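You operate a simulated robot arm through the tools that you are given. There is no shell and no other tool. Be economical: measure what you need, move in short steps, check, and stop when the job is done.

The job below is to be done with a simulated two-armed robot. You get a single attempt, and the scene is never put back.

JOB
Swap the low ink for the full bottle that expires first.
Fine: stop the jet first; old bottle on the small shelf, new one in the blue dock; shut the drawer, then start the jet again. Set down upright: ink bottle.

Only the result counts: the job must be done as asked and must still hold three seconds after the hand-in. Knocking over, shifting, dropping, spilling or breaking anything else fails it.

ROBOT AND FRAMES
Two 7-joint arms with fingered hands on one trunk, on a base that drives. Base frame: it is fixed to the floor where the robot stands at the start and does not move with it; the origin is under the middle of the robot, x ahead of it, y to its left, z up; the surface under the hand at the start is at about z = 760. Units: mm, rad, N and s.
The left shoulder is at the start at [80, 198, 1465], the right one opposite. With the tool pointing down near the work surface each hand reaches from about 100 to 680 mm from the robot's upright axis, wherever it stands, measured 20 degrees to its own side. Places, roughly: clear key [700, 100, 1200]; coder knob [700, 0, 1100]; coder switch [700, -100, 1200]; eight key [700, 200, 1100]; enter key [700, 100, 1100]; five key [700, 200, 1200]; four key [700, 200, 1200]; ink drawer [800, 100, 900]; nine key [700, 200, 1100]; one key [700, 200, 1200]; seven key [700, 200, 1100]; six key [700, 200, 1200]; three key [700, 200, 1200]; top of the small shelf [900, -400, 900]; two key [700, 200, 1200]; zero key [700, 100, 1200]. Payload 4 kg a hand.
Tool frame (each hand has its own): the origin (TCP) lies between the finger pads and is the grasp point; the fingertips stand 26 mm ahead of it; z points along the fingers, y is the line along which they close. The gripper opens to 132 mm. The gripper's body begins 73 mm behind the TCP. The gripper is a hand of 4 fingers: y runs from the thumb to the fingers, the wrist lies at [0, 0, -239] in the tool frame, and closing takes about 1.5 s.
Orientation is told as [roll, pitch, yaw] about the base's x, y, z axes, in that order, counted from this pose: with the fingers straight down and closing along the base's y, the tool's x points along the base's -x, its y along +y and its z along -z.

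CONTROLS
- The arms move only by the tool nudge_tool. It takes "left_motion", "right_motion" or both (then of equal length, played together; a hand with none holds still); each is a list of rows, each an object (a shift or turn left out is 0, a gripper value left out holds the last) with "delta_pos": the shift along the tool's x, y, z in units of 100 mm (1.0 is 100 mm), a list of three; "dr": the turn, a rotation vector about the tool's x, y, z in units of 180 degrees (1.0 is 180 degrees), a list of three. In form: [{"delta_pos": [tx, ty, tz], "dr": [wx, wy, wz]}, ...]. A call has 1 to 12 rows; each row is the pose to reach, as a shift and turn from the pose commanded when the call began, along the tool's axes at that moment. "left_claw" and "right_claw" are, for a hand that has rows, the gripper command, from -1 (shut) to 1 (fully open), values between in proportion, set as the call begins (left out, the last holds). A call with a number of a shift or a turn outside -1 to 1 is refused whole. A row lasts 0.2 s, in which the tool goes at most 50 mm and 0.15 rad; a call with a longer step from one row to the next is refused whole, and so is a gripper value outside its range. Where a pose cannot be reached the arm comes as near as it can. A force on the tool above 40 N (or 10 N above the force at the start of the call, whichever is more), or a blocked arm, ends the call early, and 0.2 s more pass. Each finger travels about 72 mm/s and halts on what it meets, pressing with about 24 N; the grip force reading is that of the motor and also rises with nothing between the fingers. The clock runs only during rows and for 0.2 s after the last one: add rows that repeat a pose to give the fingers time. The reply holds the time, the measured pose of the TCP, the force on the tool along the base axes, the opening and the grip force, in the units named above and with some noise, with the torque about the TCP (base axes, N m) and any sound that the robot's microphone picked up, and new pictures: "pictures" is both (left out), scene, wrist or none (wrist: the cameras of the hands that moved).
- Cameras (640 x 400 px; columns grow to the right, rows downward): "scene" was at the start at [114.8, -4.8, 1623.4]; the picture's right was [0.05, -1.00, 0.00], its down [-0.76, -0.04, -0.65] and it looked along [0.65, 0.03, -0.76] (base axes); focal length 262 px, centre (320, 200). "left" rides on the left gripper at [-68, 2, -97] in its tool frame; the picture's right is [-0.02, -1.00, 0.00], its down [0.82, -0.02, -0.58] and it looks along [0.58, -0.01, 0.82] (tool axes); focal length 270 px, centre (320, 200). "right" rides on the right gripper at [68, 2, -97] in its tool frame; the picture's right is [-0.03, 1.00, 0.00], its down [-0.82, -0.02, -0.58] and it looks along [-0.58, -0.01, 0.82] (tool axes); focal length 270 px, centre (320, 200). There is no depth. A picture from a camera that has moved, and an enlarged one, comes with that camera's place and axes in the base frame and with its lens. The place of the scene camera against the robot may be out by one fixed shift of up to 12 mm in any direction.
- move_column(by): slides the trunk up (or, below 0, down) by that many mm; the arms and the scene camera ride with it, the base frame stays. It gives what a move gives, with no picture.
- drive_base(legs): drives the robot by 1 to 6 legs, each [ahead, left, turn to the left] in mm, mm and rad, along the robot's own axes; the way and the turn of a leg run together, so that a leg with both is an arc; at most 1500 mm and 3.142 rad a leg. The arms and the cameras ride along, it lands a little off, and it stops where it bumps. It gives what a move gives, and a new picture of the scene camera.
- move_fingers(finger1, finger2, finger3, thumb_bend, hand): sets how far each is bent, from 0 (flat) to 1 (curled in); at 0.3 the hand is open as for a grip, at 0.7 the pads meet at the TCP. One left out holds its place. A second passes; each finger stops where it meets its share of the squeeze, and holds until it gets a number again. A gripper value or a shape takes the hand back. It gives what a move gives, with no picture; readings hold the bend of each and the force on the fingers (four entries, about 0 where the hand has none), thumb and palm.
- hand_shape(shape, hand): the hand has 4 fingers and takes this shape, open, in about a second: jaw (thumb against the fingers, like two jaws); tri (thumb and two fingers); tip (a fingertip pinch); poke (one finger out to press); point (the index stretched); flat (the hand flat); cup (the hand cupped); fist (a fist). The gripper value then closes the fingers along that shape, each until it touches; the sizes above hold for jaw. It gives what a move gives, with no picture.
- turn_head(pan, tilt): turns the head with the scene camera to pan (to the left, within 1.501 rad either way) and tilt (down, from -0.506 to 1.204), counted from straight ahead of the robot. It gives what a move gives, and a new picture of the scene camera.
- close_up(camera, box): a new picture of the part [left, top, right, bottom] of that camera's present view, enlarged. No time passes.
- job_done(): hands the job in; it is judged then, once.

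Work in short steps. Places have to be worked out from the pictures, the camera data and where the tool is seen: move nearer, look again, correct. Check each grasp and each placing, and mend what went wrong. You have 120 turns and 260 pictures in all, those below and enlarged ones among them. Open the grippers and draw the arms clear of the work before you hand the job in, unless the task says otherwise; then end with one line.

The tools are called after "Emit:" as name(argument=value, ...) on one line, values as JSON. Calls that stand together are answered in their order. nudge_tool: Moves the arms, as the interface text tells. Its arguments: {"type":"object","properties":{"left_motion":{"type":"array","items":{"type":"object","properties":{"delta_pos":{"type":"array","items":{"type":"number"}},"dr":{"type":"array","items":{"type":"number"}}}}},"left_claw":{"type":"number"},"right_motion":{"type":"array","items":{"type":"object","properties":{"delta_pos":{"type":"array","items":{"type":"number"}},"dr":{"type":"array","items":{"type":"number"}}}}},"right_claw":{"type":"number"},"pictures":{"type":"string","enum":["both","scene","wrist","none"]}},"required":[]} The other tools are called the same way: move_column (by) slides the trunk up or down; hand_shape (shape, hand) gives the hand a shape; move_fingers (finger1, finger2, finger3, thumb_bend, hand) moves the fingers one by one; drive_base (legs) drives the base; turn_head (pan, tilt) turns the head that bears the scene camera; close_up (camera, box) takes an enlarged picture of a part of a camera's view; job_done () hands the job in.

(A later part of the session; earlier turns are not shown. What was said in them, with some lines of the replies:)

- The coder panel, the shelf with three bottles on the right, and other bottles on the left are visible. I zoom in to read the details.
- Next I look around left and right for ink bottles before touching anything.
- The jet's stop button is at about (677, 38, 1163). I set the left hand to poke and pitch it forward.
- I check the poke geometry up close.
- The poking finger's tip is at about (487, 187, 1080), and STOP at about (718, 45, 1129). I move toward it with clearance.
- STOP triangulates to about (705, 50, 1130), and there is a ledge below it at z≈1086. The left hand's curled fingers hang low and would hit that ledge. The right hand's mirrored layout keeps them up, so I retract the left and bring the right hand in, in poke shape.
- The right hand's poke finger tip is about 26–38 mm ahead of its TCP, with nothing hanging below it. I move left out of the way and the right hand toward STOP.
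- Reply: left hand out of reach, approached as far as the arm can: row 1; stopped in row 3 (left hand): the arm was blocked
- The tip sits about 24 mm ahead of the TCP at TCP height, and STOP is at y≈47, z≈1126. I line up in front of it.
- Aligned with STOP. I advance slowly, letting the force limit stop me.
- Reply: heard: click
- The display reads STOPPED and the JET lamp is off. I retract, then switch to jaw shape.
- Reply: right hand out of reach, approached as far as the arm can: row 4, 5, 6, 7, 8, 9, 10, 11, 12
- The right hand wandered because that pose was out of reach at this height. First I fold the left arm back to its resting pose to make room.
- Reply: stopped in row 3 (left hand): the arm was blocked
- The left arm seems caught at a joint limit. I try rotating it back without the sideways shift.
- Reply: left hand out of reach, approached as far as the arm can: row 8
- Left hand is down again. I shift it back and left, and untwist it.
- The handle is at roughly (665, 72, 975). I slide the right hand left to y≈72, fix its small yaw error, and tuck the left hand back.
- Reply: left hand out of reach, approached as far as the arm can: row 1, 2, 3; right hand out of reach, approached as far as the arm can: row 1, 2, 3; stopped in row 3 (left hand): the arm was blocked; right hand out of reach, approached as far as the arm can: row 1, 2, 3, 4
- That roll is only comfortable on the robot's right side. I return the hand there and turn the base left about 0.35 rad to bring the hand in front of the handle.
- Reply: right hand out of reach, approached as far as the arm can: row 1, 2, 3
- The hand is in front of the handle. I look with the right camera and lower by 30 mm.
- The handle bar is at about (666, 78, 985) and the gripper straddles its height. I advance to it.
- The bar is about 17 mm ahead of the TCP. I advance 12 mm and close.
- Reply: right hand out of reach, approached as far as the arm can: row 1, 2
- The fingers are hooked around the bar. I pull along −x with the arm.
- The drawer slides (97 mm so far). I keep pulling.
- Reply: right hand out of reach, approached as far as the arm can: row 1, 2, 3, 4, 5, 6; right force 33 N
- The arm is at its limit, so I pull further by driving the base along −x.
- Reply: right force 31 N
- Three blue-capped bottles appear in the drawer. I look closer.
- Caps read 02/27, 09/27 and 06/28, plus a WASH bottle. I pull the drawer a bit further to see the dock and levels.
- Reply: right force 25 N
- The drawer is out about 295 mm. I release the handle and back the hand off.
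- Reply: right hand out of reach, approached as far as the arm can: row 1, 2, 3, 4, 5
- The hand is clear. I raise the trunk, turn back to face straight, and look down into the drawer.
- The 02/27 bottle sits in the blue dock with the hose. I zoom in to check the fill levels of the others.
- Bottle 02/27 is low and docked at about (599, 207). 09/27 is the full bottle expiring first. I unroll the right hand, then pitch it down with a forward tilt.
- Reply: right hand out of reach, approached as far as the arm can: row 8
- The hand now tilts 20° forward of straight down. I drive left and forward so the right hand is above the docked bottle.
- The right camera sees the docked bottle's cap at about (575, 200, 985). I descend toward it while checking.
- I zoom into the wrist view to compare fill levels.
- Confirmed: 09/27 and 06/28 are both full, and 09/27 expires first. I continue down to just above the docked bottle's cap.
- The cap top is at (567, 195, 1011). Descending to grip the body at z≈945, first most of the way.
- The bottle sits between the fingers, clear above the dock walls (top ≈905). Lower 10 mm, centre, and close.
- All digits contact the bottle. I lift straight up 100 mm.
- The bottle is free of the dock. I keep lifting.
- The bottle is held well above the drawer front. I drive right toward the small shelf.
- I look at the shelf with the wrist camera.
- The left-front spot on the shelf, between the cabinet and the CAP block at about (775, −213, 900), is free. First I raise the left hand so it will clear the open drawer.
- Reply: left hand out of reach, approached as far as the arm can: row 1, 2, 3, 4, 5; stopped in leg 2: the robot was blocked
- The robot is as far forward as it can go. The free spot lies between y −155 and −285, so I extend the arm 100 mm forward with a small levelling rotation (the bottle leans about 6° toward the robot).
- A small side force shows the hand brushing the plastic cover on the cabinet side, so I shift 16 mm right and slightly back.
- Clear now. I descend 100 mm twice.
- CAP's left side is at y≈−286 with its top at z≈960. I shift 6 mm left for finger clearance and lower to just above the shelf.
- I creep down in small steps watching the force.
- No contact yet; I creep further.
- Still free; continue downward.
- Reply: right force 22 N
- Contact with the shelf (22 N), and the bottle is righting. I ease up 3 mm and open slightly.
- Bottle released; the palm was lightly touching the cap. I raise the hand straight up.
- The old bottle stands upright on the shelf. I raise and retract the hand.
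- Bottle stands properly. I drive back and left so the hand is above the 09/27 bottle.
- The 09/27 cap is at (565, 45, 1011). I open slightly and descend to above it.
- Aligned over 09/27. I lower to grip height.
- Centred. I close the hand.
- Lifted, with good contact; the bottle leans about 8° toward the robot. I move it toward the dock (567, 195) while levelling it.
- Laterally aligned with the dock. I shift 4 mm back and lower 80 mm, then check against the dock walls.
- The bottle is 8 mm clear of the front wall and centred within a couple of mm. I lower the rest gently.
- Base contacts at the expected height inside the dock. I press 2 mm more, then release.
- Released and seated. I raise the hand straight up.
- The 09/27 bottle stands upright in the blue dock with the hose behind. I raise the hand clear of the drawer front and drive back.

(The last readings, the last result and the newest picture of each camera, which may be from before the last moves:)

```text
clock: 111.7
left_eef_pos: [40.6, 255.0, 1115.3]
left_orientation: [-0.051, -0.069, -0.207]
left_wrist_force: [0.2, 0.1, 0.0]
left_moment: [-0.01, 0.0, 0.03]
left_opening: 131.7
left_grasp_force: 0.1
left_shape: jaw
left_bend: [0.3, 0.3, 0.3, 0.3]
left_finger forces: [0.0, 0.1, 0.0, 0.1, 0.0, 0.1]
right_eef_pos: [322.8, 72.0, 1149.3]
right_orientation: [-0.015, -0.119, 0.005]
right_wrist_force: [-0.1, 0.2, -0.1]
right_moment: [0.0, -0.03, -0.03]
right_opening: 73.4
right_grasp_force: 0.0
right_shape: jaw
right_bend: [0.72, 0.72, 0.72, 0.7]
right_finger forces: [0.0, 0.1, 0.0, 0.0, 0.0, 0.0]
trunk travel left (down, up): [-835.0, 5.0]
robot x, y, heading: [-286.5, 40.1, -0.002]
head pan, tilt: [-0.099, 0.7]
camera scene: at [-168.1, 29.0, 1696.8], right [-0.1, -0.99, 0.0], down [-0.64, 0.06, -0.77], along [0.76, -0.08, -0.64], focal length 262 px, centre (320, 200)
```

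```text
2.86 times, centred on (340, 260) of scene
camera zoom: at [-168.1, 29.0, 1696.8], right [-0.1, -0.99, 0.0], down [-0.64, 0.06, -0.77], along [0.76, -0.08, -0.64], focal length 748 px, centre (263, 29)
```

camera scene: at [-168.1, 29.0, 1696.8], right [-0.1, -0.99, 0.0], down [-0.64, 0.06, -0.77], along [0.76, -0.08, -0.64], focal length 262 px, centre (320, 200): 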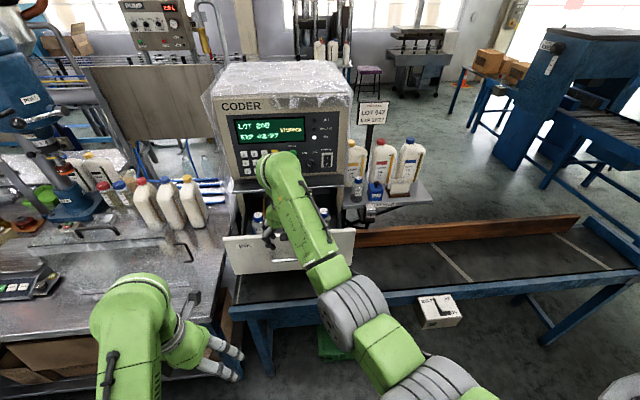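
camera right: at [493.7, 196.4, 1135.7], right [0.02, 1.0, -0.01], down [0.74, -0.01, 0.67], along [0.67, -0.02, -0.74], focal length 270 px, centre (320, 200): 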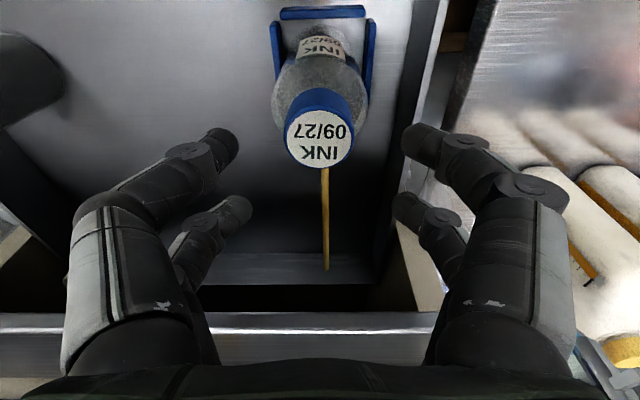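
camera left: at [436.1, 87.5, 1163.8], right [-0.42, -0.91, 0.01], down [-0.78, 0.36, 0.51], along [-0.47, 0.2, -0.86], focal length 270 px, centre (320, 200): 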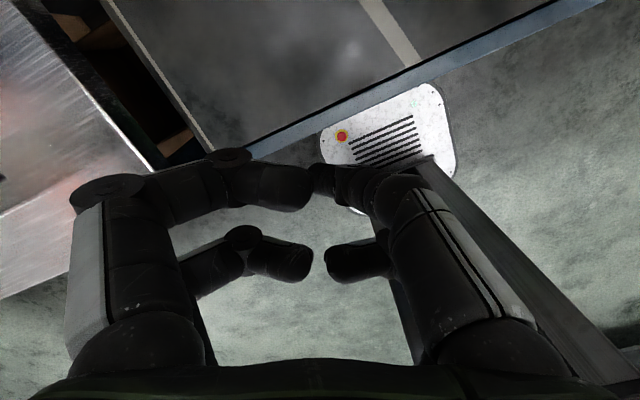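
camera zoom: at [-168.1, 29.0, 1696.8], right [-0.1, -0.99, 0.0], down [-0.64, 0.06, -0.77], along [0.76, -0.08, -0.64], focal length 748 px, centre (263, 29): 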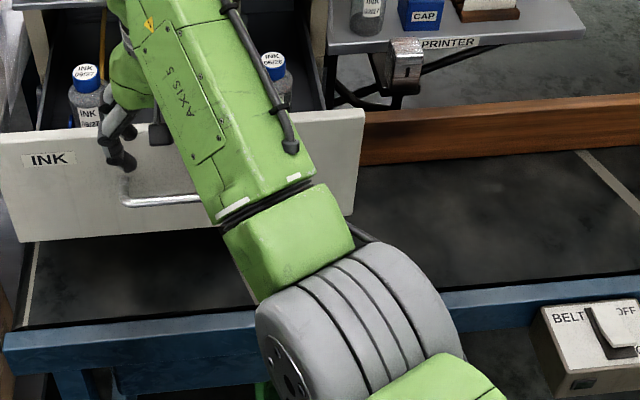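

Clear of the drawer. I pitch the right hand forward for pushing and make a fist.

Emit:
nudge_tool(right_motion=[{"dr": [0, -0.046, 0]}, {"dr": [0, -0.092, 0]}, {"dr": [0, -0.138, 0]}, {"dr": [0, -0.184, 0]}, {"dr": [0, -0.23, 0]}, {"dr": [0, -0.276, 0]}, {"dr": [0, -0.322, 0]}, {"dr": [0, -0.368, 0]}, {"dr": [0, -0.414, 0]}, {"dr": [0, -0.46, 0]}, {"dr": [0, -0.46, 0]}], pictures="none")

Emit:
hand_shape(shape="fist", hand="right")

Emit:
close_up(camera="right", box=[0, 0, 640, 400])

Emit:
close_up(camera="scene", box=[200, 100, 440, 300])

```text
clock: 114.1
left_eef_pos: [41.2, 249.4, 1116.3]
left_orientation: [-0.045, -0.066, -0.207]
left_wrist_force: [0.1, 0.5, 0.4]
left_moment: [0.0, 0.01, 0.0]
left_opening: 131.9
left_grasp_force: 0.0
left_shape: jaw
left_bend: [0.3, 0.3, 0.3, 0.3]
left_finger forces: [0.1, 0.1, 0.1, 0.1, 0.0, 0.0]
right_eef_pos: [323.6, 67.1, 1148.9]
right_orientation: [-1.192, -1.558, 1.194]
right_wrist_force: [0.1, 0.4, 0.3]
right_moment: [-0.01, 0.02, 0.0]
right_opening: 73.2
right_grasp_force: 0.0
right_shape: jaw
right_bend: [0.72, 0.72, 0.72, 0.7]
right_finger forces: [0.0, 0.1, 0.1, 0.0, 0.1, 0.0]
trunk travel left (down, up): [-835.0, 5.0]
robot x, y, heading: [-287.7, 40.1, -0.003]
head pan, tilt: [-0.099, 0.7]
```

```text
clock: 115.0
left_eef_pos: [41.0, 249.5, 1116.7]
left_orientation: [-0.046, -0.068, -0.208]
left_wrist_force: [-0.1, -0.6, -0.5]
left_moment: [-0.01, -0.01, 0.04]
left_opening: 131.9
left_grasp_force: 0.1
left_shape: jaw
left_bend: [0.3, 0.3, 0.3, 0.3]
left_finger forces: [0.0, 0.0, 0.0, 0.0, 0.0, 0.0]
right_eef_pos: [323.9, 67.3, 1149.1]
right_orientation: [-1.11, -1.559, 1.112]
right_wrist_force: [0.3, -0.2, -0.1]
right_moment: [-0.02, 0.01, 0.02]
right_opening: 0.0
right_grasp_force: 0.0
right_shape: fist
right_bend: [1.0, 1.0, 1.0, 0.53]
right_finger forces: [0.0, 0.0, 0.0, 0.1, 0.0, 0.0]
trunk travel left (down, up): [-835.0, 5.0]
robot x, y, heading: [-288.2, 39.3, -0.002]
head pan, tilt: [-0.099, 0.7]
```

```text
1.00 times, centred on (320, 200) of right (not enlarged: the box is as wide or as high as the picture)
camera zoom: at [227.3, 66.8, 1080.1], right [0.0, 1.0, 0.01], down [-0.57, -0.01, 0.82], along [0.82, -0.01, 0.57], focal length 270 px, centre (320, 200)
```

zoom: 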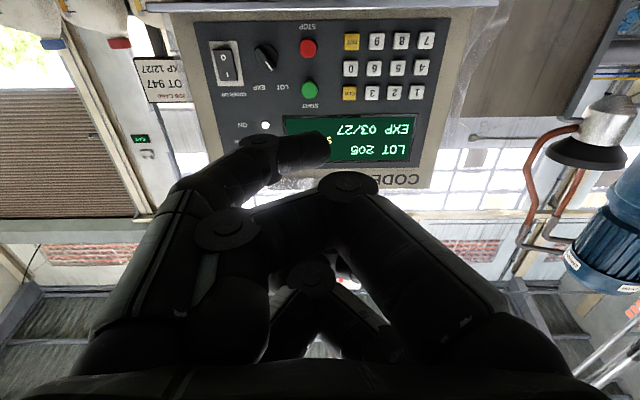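

```text
2.00 times, centred on (320, 200) of scene
camera zoom: at [-167.1, 21.6, 1696.7], right [-0.1, -0.99, 0.0], down [-0.64, 0.07, -0.76], along [0.76, -0.08, -0.64], focal length 523 px, centre (320, 200)
```

zoom: 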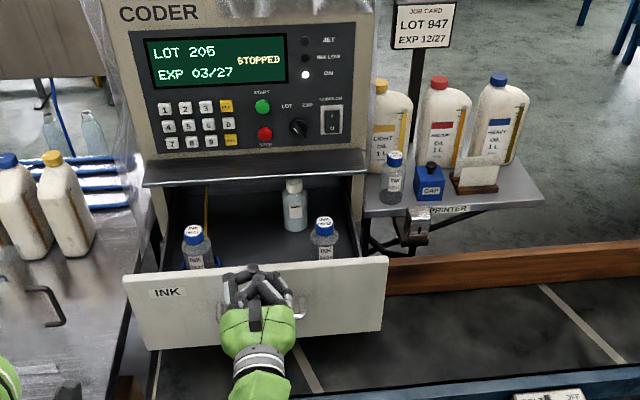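

The INK LOW lamp has gone off. I lower the trunk so the fist faces the handle bar, then push by driving forward.

Emit:
move_column(by=-160)

Emit:
drive_base(legs=[[60, 0, 0]])

Emit:
close_up(camera="scene", box=[200, 120, 400, 280])

```text
clock: 116.9
left_eef_pos: [41.2, 248.9, 957.5]
left_orientation: [-0.046, -0.067, -0.208]
left_wrist_force: [-0.6, 0.1, -0.4]
left_moment: [0.01, 0.03, -0.02]
left_opening: 131.5
left_grasp_force: 0.0
left_shape: jaw
left_bend: [0.3, 0.3, 0.3, 0.3]
left_finger forces: [0.1, 0.1, 0.1, 0.0, 0.0, 0.0]
right_eef_pos: [323.5, 66.7, 989.3]
right_orientation: [-1.104, -1.557, 1.107]
right_wrist_force: [-0.3, -0.2, 1.0]
right_moment: [0.02, 0.02, 0.01]
right_opening: 0.0
right_grasp_force: 0.1
right_shape: fist
right_bend: [1.0, 1.0, 1.0, 0.53]
right_finger forces: [0.0, 0.1, 0.0, 0.0, 0.0, 0.0]
trunk travel left (down, up): [-675.0, 165.0]
robot x, y, heading: [-287.5, 38.8, -0.001]
head pan, tilt: [-0.099, 0.7]
```

```text
clock: 117.8
left_eef_pos: [96.3, 250.6, 958.9]
left_orientation: [-0.045, -0.074, -0.208]
left_wrist_force: [0.0, -0.6, -0.3]
left_moment: [-0.02, -0.04, 0.01]
left_opening: 131.8
left_grasp_force: 0.1
left_shape: jaw
left_bend: [0.3, 0.3, 0.3, 0.3]
left_finger forces: [0.1, 0.1, 0.1, 0.1, 0.1, 0.0]
right_eef_pos: [377.2, 67.7, 991.1]
right_orientation: [-1.439, -1.559, 1.444]
right_wrist_force: [-1.6, -1.4, -1.1]
right_moment: [-0.04, 0.07, 0.0]
right_opening: 0.0
right_grasp_force: 0.0
right_shape: fist
right_bend: [1.0, 1.0, 1.0, 0.53]
right_finger forces: [0.0, 0.0, 0.0, 0.1, 1.5, 0.0]
trunk travel left (down, up): [-675.0, 165.0]
robot x, y, heading: [-231.7, 36.8, 0.003]
head pan, tilt: [-0.099, 0.7]
camera scene: at [-115.8, 21.5, 1537.3], right [-0.1, -0.99, 0.0], down [-0.64, 0.06, -0.77], along [0.76, -0.08, -0.64], focal length 262 px, centre (320, 200)
```

scene: 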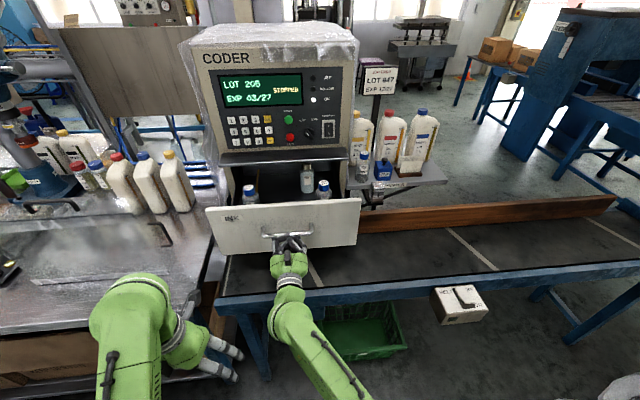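

```text
2.50 times, centred on (300, 200) of scene
camera zoom: at [-115.8, 21.5, 1537.3], right [-0.1, -0.99, 0.0], down [-0.64, 0.06, -0.77], along [0.76, -0.08, -0.64], focal length 654 px, centre (370, 200)
```

zoom: 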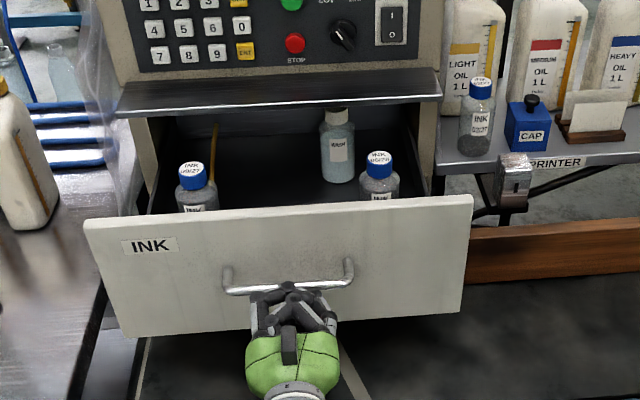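

Contact made with the drawer. I push further in stages.

Emit:
drive_base(legs=[[75, 0, 0], [75, 0, 0]])

```text
clock: 119.5
left_eef_pos: [240.4, 249.6, 959.5]
left_orientation: [-0.043, -0.072, -0.204]
left_wrist_force: [-0.3, -0.5, 0.5]
left_moment: [0.01, -0.02, 0.03]
left_opening: 132.1
left_grasp_force: 0.0
left_shape: jaw
left_bend: [0.3, 0.3, 0.3, 0.3]
left_finger forces: [0.0, 0.0, 0.0, 0.0, 0.0, 0.0]
right_eef_pos: [523.1, 67.3, 992.6]
right_orientation: [-1.606, -1.56, 1.613]
right_wrist_force: [-0.7, 0.1, -0.5]
right_moment: [0.0, 0.02, 0.02]
right_opening: 0.0
right_grasp_force: 0.0
right_shape: fist
right_bend: [1.0, 1.0, 1.0, 0.53]
right_finger forces: [0.1, 0.1, 0.1, 0.0, 0.1, 0.0]
trunk travel left (down, up): [-675.0, 165.0]
robot x, y, heading: [-84.8, 39.0, -0.004]
head pan, tilt: [-0.099, 0.7]
camera scene: at [28.9, 21.3, 1537.6], right [-0.1, -0.99, 0.0], down [-0.64, 0.06, -0.77], along [0.77, -0.08, -0.64], focal length 262 px, centre (320, 200)
```

scene: 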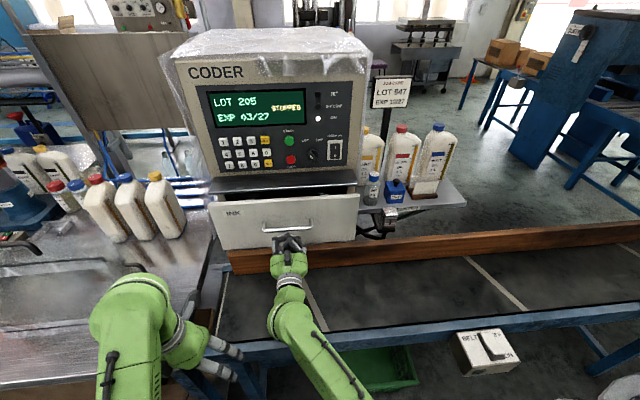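

The drawer is closing smoothly. I keep pushing.

Emit:
drive_base(legs=[[70, 0, 0], [60, 0, 0]])

Emit:
close_up(camera="scene", box=[180, 150, 420, 310])

```text
clock: 121.1
left_eef_pos: [366.1, 249.5, 958.3]
left_orientation: [-0.044, -0.076, -0.207]
left_wrist_force: [-0.6, -0.2, -0.3]
left_moment: [0.03, -0.05, 0.01]
left_opening: 131.8
left_grasp_force: 0.0
left_shape: jaw
left_bend: [0.3, 0.3, 0.3, 0.3]
left_finger forces: [0.0, 0.0, 0.1, 0.1, 0.1, 0.0]
right_eef_pos: [648.7, 68.3, 990.9]
right_orientation: [-1.524, -1.559, 1.529]
right_wrist_force: [-2.9, -0.8, -2.0]
right_moment: [-0.02, 0.07, -0.06]
right_opening: 0.0
right_grasp_force: 0.0
right_shape: fist
right_bend: [1.0, 1.0, 1.0, 0.53]
right_finger forces: [0.0, 0.0, 0.1, 0.0, 2.5, 0.1]
trunk travel left (down, up): [-675.0, 165.0]
robot x, y, heading: [45.0, 38.6, -0.001]
head pan, tilt: [-0.099, 0.7]
camera scene: at [154.8, 21.4, 1537.5], right [-0.1, -0.99, 0.0], down [-0.64, 0.06, -0.77], along [0.77, -0.08, -0.64], focal length 262 px, centre (320, 200)
```

scene: 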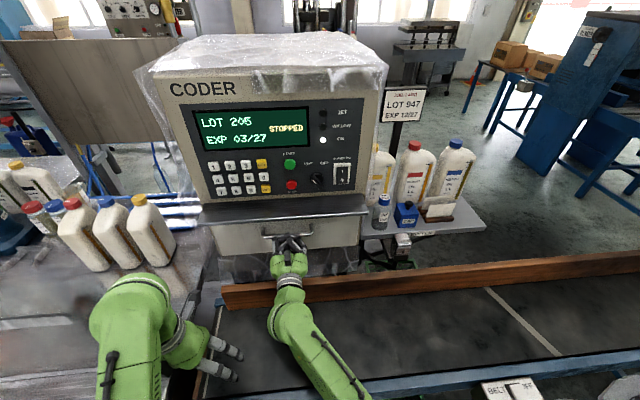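

```text
2.50 times, centred on (300, 230) of scene
camera zoom: at [154.8, 21.4, 1537.5], right [-0.1, -0.99, 0.0], down [-0.64, 0.06, -0.77], along [0.77, -0.08, -0.64], focal length 654 px, centre (370, 125)
```

zoom: 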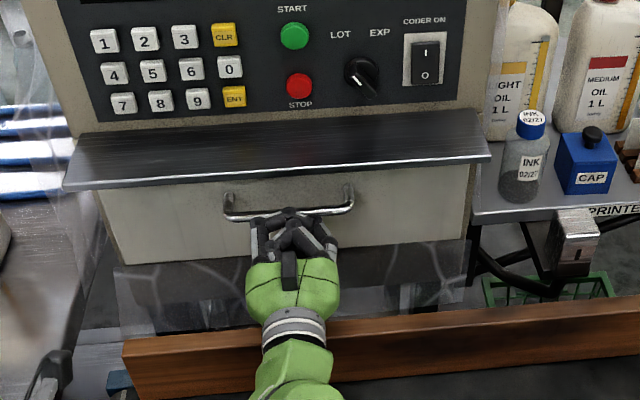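

Nearly shut. I finish the push with the arm.

Emit:
nudge_tool(right_motion=[{"delta_pos": [0, 0, 0.08]}, {"delta_pos": [0, 0, 0.16]}, {"delta_pos": [0, 0, 0.22]}, {"delta_pos": [0, 0, 0.28]}, {"delta_pos": [0, 0, 0.28]}], pictures="none")

Emit:
close_up(camera="scene", box=[180, 150, 420, 310])

```text
clock: 122.3
left_eef_pos: [371.9, 249.7, 957.3]
left_orientation: [-0.046, -0.067, -0.205]
left_wrist_force: [0.8, 0.5, -0.6]
left_moment: [-0.03, 0.0, -0.03]
left_opening: 131.9
left_grasp_force: 0.0
left_shape: jaw
left_bend: [0.3, 0.3, 0.3, 0.3]
left_finger forces: [0.0, 0.0, 0.0, 0.0, 0.1, 0.1]
right_eef_pos: [682.3, 67.7, 988.3]
right_orientation: [-1.042, -1.557, 1.044]
right_wrist_force: [-12.7, -5.0, -0.6]
right_moment: [-0.09, 0.22, -0.13]
right_opening: 0.1
right_grasp_force: 0.1
right_shape: fist
right_bend: [1.0, 1.0, 1.0, 0.56]
right_finger forces: [0.1, 0.1, 0.0, 0.1, 13.0, 0.1]
trunk travel left (down, up): [-675.0, 165.0]
robot x, y, heading: [43.4, 38.8, 0.001]
head pan, tilt: [-0.099, 0.7]
```

```text
2.50 times, centred on (300, 230) of scene
camera zoom: at [163.3, 21.2, 1536.9], right [-0.1, -0.99, 0.0], down [-0.64, 0.06, -0.77], along [0.76, -0.08, -0.64], focal length 654 px, centre (370, 125)
```

zoom: 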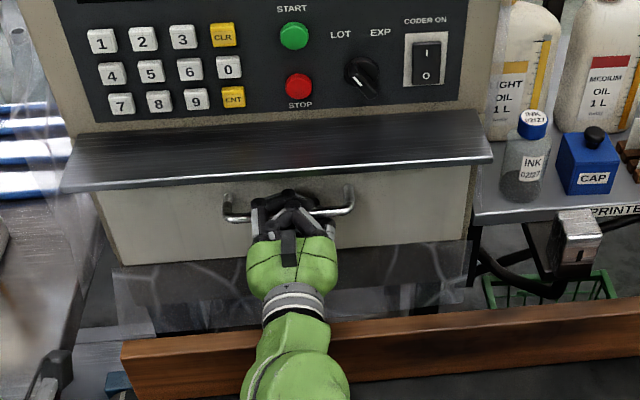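

Force rises to 13 N and the handle is back at x≈668, its closed position. One more small push to make sure it is fully shut.

Emit:
nudge_tool(right_motion=[{"delta_pos": [0, 0, 0.06]}, {"delta_pos": [0, 0, 0.12]}, {"delta_pos": [0, 0, 0.12]}], pictures="none")

Emit:
nudge_tool(right_motion=[{"delta_pos": [0, 0, -0.3]}, {"delta_pos": [0, 0, -0.7]}, {"delta_pos": [0, 0, -1]}, {"delta_pos": [0, 0, -1]}], pictures="scene")

Emit:
close_up(camera="scene", box=[180, 150, 420, 310])

```text
clock: 122.9
left_eef_pos: [368.5, 248.6, 958.1]
left_orientation: [-0.045, -0.072, -0.208]
left_wrist_force: [0.6, 0.7, 0.1]
left_moment: [-0.04, 0.01, 0.02]
left_opening: 131.9
left_grasp_force: 0.1
left_shape: jaw
left_bend: [0.3, 0.3, 0.3, 0.3]
left_finger forces: [0.1, 0.1, 0.0, 0.1, 0.0, 0.1]
right_eef_pos: [688.9, 64.6, 986.6]
right_orientation: [-1.07, -1.554, 1.072]
right_wrist_force: [-29.0, -7.8, 4.5]
right_moment: [-0.17, 0.5, -0.15]
right_opening: 0.0
right_grasp_force: 0.1
right_shape: fist
right_bend: [1.0, 1.0, 1.0, 0.62]
right_finger forces: [0.0, 0.0, 0.1, 0.0, 28.5, 0.0]
trunk travel left (down, up): [-675.0, 165.0]
robot x, y, heading: [38.9, 36.8, 0.004]
head pan, tilt: [-0.099, 0.7]
stopped in row 3 (right hand): the force on the tool passed its limit at 49 N (the readings are from after the stop); the commanded pose is now the measured one
```

```text
clock: 123.9
left_eef_pos: [375.1, 249.9, 956.3]
left_orientation: [-0.048, -0.066, -0.206]
left_wrist_force: [0.7, 0.7, 0.4]
left_moment: [-0.01, 0.05, 0.01]
left_opening: 131.8
left_grasp_force: 0.0
left_shape: jaw
left_bend: [0.3, 0.3, 0.3, 0.3]
left_finger forces: [0.0, 0.0, 0.1, 0.0, 0.1, 0.1]
right_eef_pos: [595.3, 63.9, 981.8]
right_orientation: [-0.801, -1.549, 0.802]
right_wrist_force: [0.5, -0.5, 0.5]
right_moment: [0.05, 0.0, 0.01]
right_opening: 0.0
right_grasp_force: 0.1
right_shape: fist
right_bend: [1.0, 1.0, 1.0, 0.53]
right_finger forces: [0.0, 0.1, 0.0, 0.1, 0.1, 0.1]
trunk travel left (down, up): [-675.0, 165.0]
robot x, y, heading: [43.1, 36.6, -0.004]
head pan, tilt: [-0.099, 0.7]
camera scene: at [167.3, 21.6, 1536.5], right [-0.1, -0.99, 0.0], down [-0.64, 0.06, -0.76], along [0.76, -0.08, -0.65], focal length 262 px, centre (320, 200)
```

scene: 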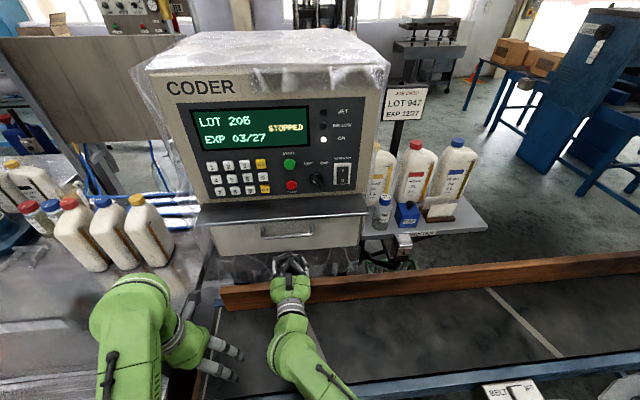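

```text
2.50 times, centred on (300, 230) of scene
camera zoom: at [167.3, 21.6, 1536.5], right [-0.1, -0.99, 0.0], down [-0.64, 0.06, -0.76], along [0.76, -0.08, -0.65], focal length 654 px, centre (370, 125)
```

zoom: 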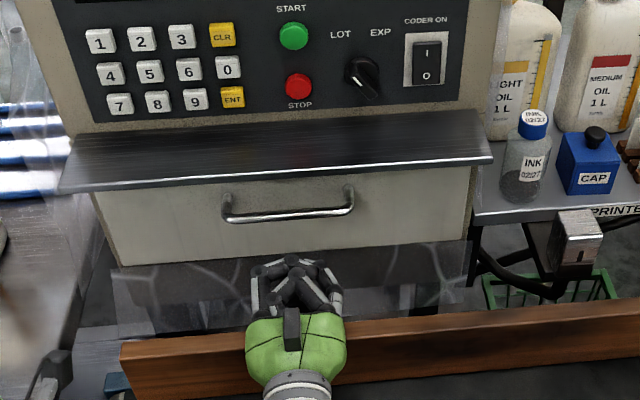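

The drawer is shut. Next I back off, form the poke finger, and raise to START's height.

Emit:
drive_base(legs=[[-60, 0, 0]])

Emit:
hand_shape(shape="poke", hand="right")

Emit:
move_column(by=160)

Emit:
nudge_tool(right_motion=[{"delta_pos": [-0.2, -0.08, 0]}, {"delta_pos": [-0.4, -0.16, 0]}, {"delta_pos": [-0.4, -0.16, 0]}], pictures="wrist")

```text
clock: 124.9
left_eef_pos: [320.2, 250.1, 954.2]
left_orientation: [-0.047, -0.061, -0.205]
left_wrist_force: [0.9, 0.2, -0.4]
left_moment: [0.02, 0.03, 0.01]
left_opening: 131.8
left_grasp_force: 0.1
left_shape: jaw
left_bend: [0.3, 0.3, 0.3, 0.3]
left_finger forces: [0.0, 0.0, 0.0, 0.0, 0.0, 0.0]
right_eef_pos: [540.9, 64.5, 979.9]
right_orientation: [-0.646, -1.546, 0.649]
right_wrist_force: [0.2, 0.4, -0.3]
right_moment: [-0.01, -0.01, -0.03]
right_opening: 0.0
right_grasp_force: 0.1
right_shape: fist
right_bend: [1.0, 1.0, 1.0, 0.53]
right_finger forces: [0.1, 0.0, 0.0, 0.0, 0.1, 0.0]
trunk travel left (down, up): [-675.0, 165.0]
robot x, y, heading: [-16.2, 34.4, -0.001]
head pan, tilt: [-0.099, 0.7]
camera scene: at [114.9, 21.3, 1535.9], right [-0.1, -0.99, 0.0], down [-0.65, 0.06, -0.76], along [0.76, -0.08, -0.65], focal length 262 px, centre (320, 200)
```

scene: 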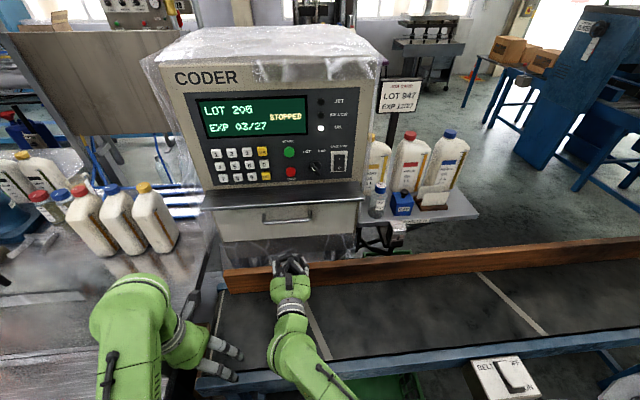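

```text
clock: 125.8
left_eef_pos: [312.6, 249.5, 957.5]
left_orientation: [-0.045, -0.069, -0.207]
left_wrist_force: [-0.2, 0.0, -0.1]
left_moment: [-0.01, 0.01, -0.01]
left_opening: 132.0
left_grasp_force: 0.0
left_shape: jaw
left_bend: [0.3, 0.3, 0.3, 0.3]
left_finger forces: [0.0, 0.0, 0.1, 0.0, 0.0, 0.1]
right_eef_pos: [533.4, 65.1, 984.4]
right_orientation: [-0.895, -1.551, 0.899]
right_wrist_force: [0.3, 0.1, -0.4]
right_moment: [0.0, -0.01, -0.02]
right_opening: 0.0
right_grasp_force: 0.1
right_shape: poke
right_bend: [1.0, 1.0, 1.0, 0.34]
right_finger forces: [0.0, 0.1, 0.0, 0.0, 0.0, 0.0]
trunk travel left (down, up): [-675.0, 165.0]
robot x, y, heading: [-16.8, 35.8, 0.001]
head pan, tilt: [-0.099, 0.7]
```

```text
clock: 127.6
left_eef_pos: [314.0, 250.3, 1116.0]
left_orientation: [-0.045, -0.067, -0.207]
left_wrist_force: [0.0, 0.6, 1.8]
left_moment: [0.02, 0.0, 0.02]
left_opening: 132.0
left_grasp_force: 0.1
left_shape: jaw
left_bend: [0.3, 0.3, 0.3, 0.3]
left_finger forces: [0.0, 0.0, 0.0, 0.0, 0.1, 0.0]
right_eef_pos: [533.0, 65.2, 1143.9]
right_orientation: [-0.845, -1.552, 0.849]
right_wrist_force: [0.0, -0.3, -0.6]
right_moment: [0.03, 0.0, 0.01]
right_opening: 0.0
right_grasp_force: 0.1
right_shape: poke
right_bend: [1.0, 1.0, 1.0, 0.34]
right_finger forces: [0.0, 0.1, 0.0, 0.1, 0.0, 0.0]
trunk travel left (down, up): [-835.0, 5.0]
robot x, y, heading: [-14.3, 41.8, 0.003]
head pan, tilt: [-0.099, 0.7]
```

```text
clock: 128.4
left_eef_pos: [313.1, 247.6, 1116.1]
left_orientation: [-0.045, -0.067, -0.207]
left_wrist_force: [0.7, -0.7, 0.2]
left_moment: [0.02, 0.0, -0.01]
left_opening: 131.7
left_grasp_force: 0.0
left_shape: jaw
left_bend: [0.3, 0.3, 0.3, 0.3]
left_finger forces: [0.0, 0.0, 0.0, 0.0, 0.1, 0.0]
right_eef_pos: [535.0, 49.8, 1182.6]
right_orientation: [-0.823, -1.552, 0.825]
right_wrist_force: [-0.7, 0.5, -0.3]
right_moment: [0.04, 0.03, -0.04]
right_opening: 0.0
right_grasp_force: 0.0
right_shape: poke
right_bend: [1.0, 1.0, 1.0, 0.34]
right_finger forces: [0.1, 0.1, 0.1, 0.0, 0.0, 0.0]
trunk travel left (down, up): [-835.0, 5.0]
robot x, y, heading: [-16.7, 35.8, -0.005]
head pan, tilt: [-0.099, 0.7]
camera right: at [438.3, 49.3, 1115.6], right [0.0, 1.0, 0.01], down [-0.57, -0.01, 0.82], along [0.82, 0.0, 0.57], focal length 270 px, centre (320, 200)
```

right: 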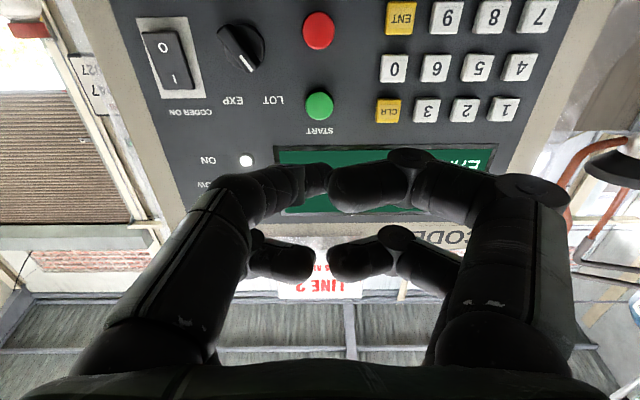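

START is at (705, 49, ≈1186). I align and advance.

Emit:
nudge_tool(right_motion=[{"delta_pos": [-0.03, 0, 0.3]}, {"delta_pos": [-0.03, 0, 0.6]}, {"delta_pos": [-0.03, 0, 0.9]}, {"delta_pos": [-0.03, 0, 1]}, {"delta_pos": [-0.03, 0, 1]}], pictures="wrist")

```text
clock: 129.6
left_eef_pos: [313.5, 249.9, 1116.1]
left_orientation: [-0.046, -0.067, -0.207]
left_wrist_force: [0.4, 0.6, 0.6]
left_moment: [0.04, 0.0, 0.0]
left_opening: 132.1
left_grasp_force: 0.0
left_shape: jaw
left_bend: [0.3, 0.3, 0.3, 0.3]
left_finger forces: [0.1, 0.0, 0.0, 0.0, 0.0, 0.0]
right_eef_pos: [633.7, 49.2, 1185.2]
right_orientation: [-0.844, -1.552, 0.846]
right_wrist_force: [0.1, 0.2, -0.5]
right_moment: [-0.06, -0.01, 0.0]
right_opening: 0.1
right_grasp_force: 0.0
right_shape: poke
right_bend: [1.0, 1.0, 1.0, 0.34]
right_finger forces: [0.0, 0.0, 0.0, 0.0, 0.1, 0.0]
trunk travel left (down, up): [-835.0, 5.0]
robot x, y, heading: [-17.1, 37.8, 0.001]
head pan, tilt: [-0.099, 0.7]
camera right: at [537.4, 48.5, 1117.7], right [0.0, 1.0, 0.01], down [-0.57, -0.01, 0.82], along [0.82, 0.0, 0.57], focal length 270 px, centre (320, 200)
```

right: 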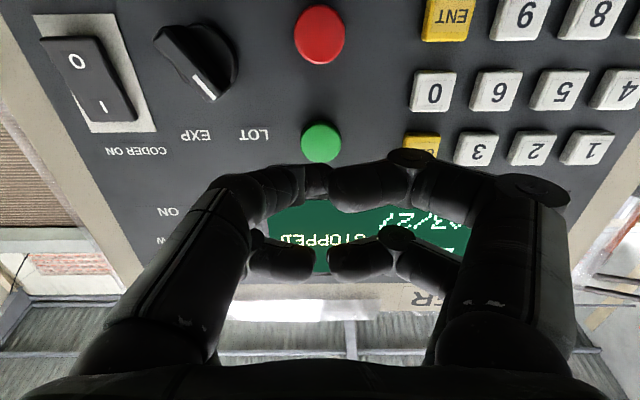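

Aligned like the STOP press was. I press.

Emit:
nudge_tool(right_motion=[{"delta_pos": [-0.015, 0, 0.15]}, {"delta_pos": [-0.015, 0, 0.28]}, {"delta_pos": [-0.015, 0, 0.36]}, {"delta_pos": [-0.015, 0, 0.42]}, {"delta_pos": [-0.015, 0, 0.47]}], pictures="wrist")

Emit:
close_up(camera="scene", box=[180, 80, 380, 210])

```text
clock: 130.8
left_eef_pos: [312.3, 248.1, 1116.7]
left_orientation: [-0.046, -0.07, -0.208]
left_wrist_force: [0.6, 0.6, 0.1]
left_moment: [-0.03, 0.01, -0.01]
left_opening: 131.9
left_grasp_force: 0.1
left_shape: jaw
left_bend: [0.3, 0.3, 0.3, 0.3]
left_finger forces: [0.1, 0.0, 0.0, 0.0, 0.0, 0.0]
right_eef_pos: [680.3, 49.6, 1187.9]
right_orientation: [-0.888, -1.552, 0.892]
right_wrist_force: [-3.7, -0.9, -1.0]
right_moment: [0.0, 0.01, 0.01]
right_opening: 0.1
right_grasp_force: 0.0
right_shape: poke
right_bend: [1.0, 1.0, 1.0, 0.34]
right_finger forces: [0.1, 0.0, 0.1, 0.1, 3.4, 0.1]
trunk travel left (down, up): [-835.0, 5.0]
robot x, y, heading: [-18.1, 38.1, 0.002]
head pan, tilt: [-0.099, 0.7]
heard: click
camera right: at [584.3, 48.9, 1119.0], right [0.0, 1.0, 0.01], down [-0.57, -0.01, 0.82], along [0.82, 0.0, 0.57], focal length 270 px, centre (320, 200)
```

right: 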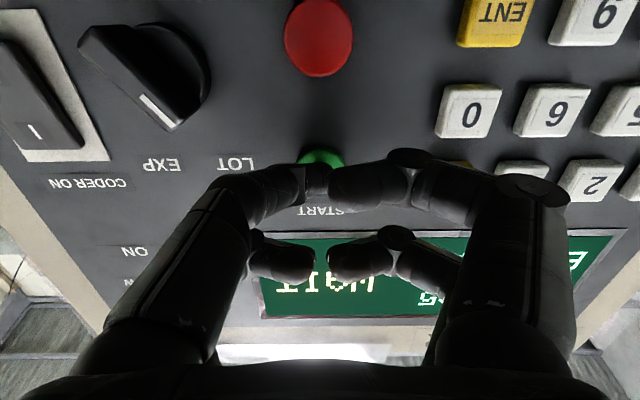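

```text
3.08 times, centred on (280, 145) of scene
camera zoom: at [102.8, 20.6, 1696.9], right [-0.1, -0.99, 0.0], down [-0.64, 0.07, -0.77], along [0.76, -0.08, -0.64], focal length 805 px, centre (443, 369)
```

zoom: 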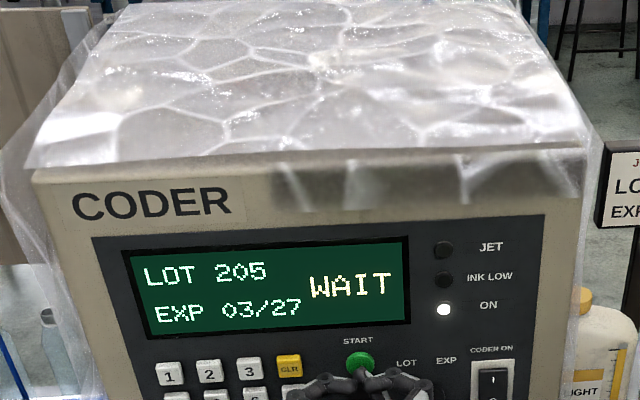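

The display shows WAIT after a click. I retract and wait for the jet to come up.

Emit:
nudge_tool(right_motion=[{"delta_pos": [0, 0, -0.3]}, {"delta_pos": [0, 0, -0.7]}, {"delta_pos": [0, 0, -1]}, {"delta_pos": [0, 0, -1]}, {"delta_pos": [0, 0, -1]}, {"delta_pos": [0, 0, -1]}, {"delta_pos": [0, 0, -1]}, {"delta_pos": [0, 0, -1]}, {"delta_pos": [0, 0, -1]}, {"delta_pos": [0, 0, -1]}, {"delta_pos": [0, 0, -1]}, {"delta_pos": [0, 0, -1]}], pictures="none")

Emit:
drive_base(legs=[[-120, 0, 0]])

Emit:
close_up(camera="scene", box=[180, 80, 440, 250])

```text
clock: 133.4
left_eef_pos: [314.5, 249.1, 1115.6]
left_orientation: [-0.044, -0.069, -0.206]
left_wrist_force: [0.2, -0.4, 0.1]
left_moment: [-0.01, 0.01, -0.01]
left_opening: 131.7
left_grasp_force: 0.0
left_shape: jaw
left_bend: [0.3, 0.3, 0.3, 0.3]
left_finger forces: [0.0, 0.0, 0.0, 0.1, 0.0, 0.1]
right_eef_pos: [583.9, 49.7, 1189.2]
right_orientation: [-0.845, -1.552, 0.844]
right_wrist_force: [0.3, -0.4, -1.1]
right_moment: [-0.02, 0.04, -0.01]
right_opening: 0.0
right_grasp_force: 0.0
right_shape: poke
right_bend: [1.0, 1.0, 1.0, 0.34]
right_finger forces: [0.0, 0.1, 0.1, 0.0, 0.0, 0.0]
trunk travel left (down, up): [-835.0, 5.0]
robot x, y, heading: [-15.2, 37.2, -0.001]
head pan, tilt: [-0.099, 0.7]
```

```text
clock: 134.7
left_eef_pos: [198.1, 249.0, 1114.6]
left_orientation: [-0.047, -0.062, -0.206]
left_wrist_force: [0.1, -0.5, 0.3]
left_moment: [0.02, 0.03, 0.0]
left_opening: 132.1
left_grasp_force: 0.2
left_shape: jaw
left_bend: [0.3, 0.3, 0.3, 0.3]
left_finger forces: [0.1, 0.0, 0.0, 0.1, 0.0, 0.0]
right_eef_pos: [467.5, 50.0, 1186.4]
right_orientation: [-0.674, -1.549, 0.677]
right_wrist_force: [1.2, 0.3, -0.4]
right_moment: [-0.02, -0.01, 0.01]
right_opening: 0.3
right_grasp_force: 0.0
right_shape: poke
right_bend: [1.0, 1.0, 1.0, 0.34]
right_finger forces: [0.1, 0.1, 0.0, 0.0, 0.0, 0.0]
trunk travel left (down, up): [-835.0, 5.0]
robot x, y, heading: [-136.9, 38.5, -0.002]
head pan, tilt: [-0.099, 0.7]
camera scene: at [-6.9, 21.4, 1696.1], right [-0.1, -0.99, 0.0], down [-0.64, 0.06, -0.76], along [0.76, -0.08, -0.65], focal length 262 px, centre (320, 200)
```

scene: 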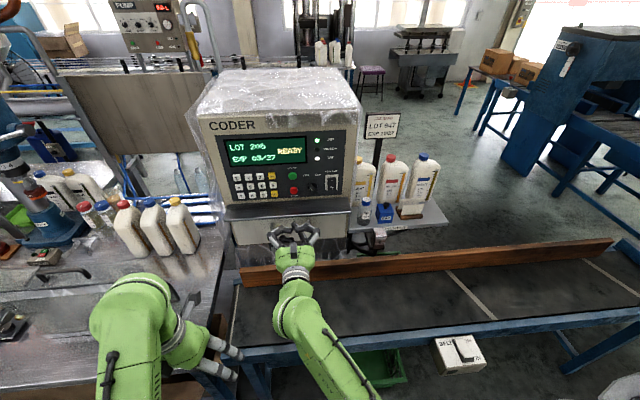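

```text
2.35 times, centred on (310, 165) of scene
camera zoom: at [-6.9, 21.4, 1696.1], right [-0.1, -0.99, 0.0], down [-0.64, 0.06, -0.76], along [0.76, -0.08, -0.65], focal length 616 px, centre (344, 282)
```

zoom: 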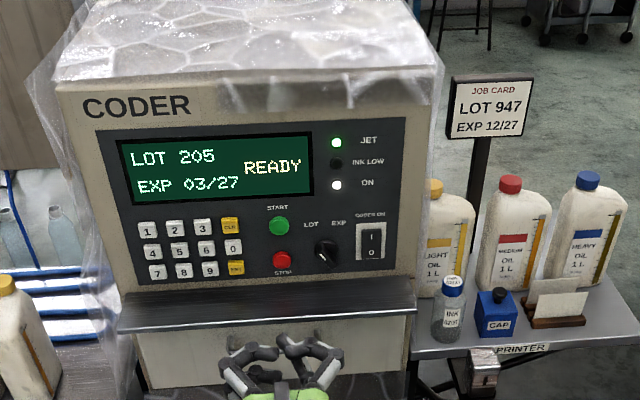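

Display READY, JET green, INK LOW off, drawer shut, old bottle upright on the shelf. I open the right hand and hand in.

Emit:
hand_shape(shape="jaw", hand="right")

Emit:
job_done()

```text
clock: 135.6
left_eef_pos: [189.8, 249.5, 1118.1]
left_orientation: [-0.043, -0.068, -0.207]
left_wrist_force: [-1.2, -0.2, -1.1]
left_moment: [0.02, -0.04, -0.03]
left_opening: 132.0
left_grasp_force: 0.2
left_shape: jaw
left_bend: [0.3, 0.3, 0.3, 0.3]
left_finger forces: [0.0, 0.0, 0.0, 0.1, 0.0, 0.0]
right_eef_pos: [459.5, 49.8, 1190.9]
right_orientation: [-0.917, -1.554, 0.919]
right_wrist_force: [0.7, -0.4, 0.8]
right_moment: [0.0, 0.04, -0.06]
right_opening: 132.2
right_grasp_force: 0.0
right_shape: jaw
right_bend: [0.3, 0.3, 0.3, 0.3]
right_finger forces: [0.1, 0.0, 0.0, 0.1, 0.0, 0.0]
trunk travel left (down, up): [-835.0, 5.0]
robot x, y, heading: [-138.1, 38.5, -0.003]
head pan, tilt: [-0.099, 0.7]
```

```text
The job is handed in.
```

The ink is swapped: the low 02/27 bottle stands upright on the small shelf, the full 09/27 bottle is in the blue dock, the drawer is shut, and the jet is running again (READY, INK LOW off).
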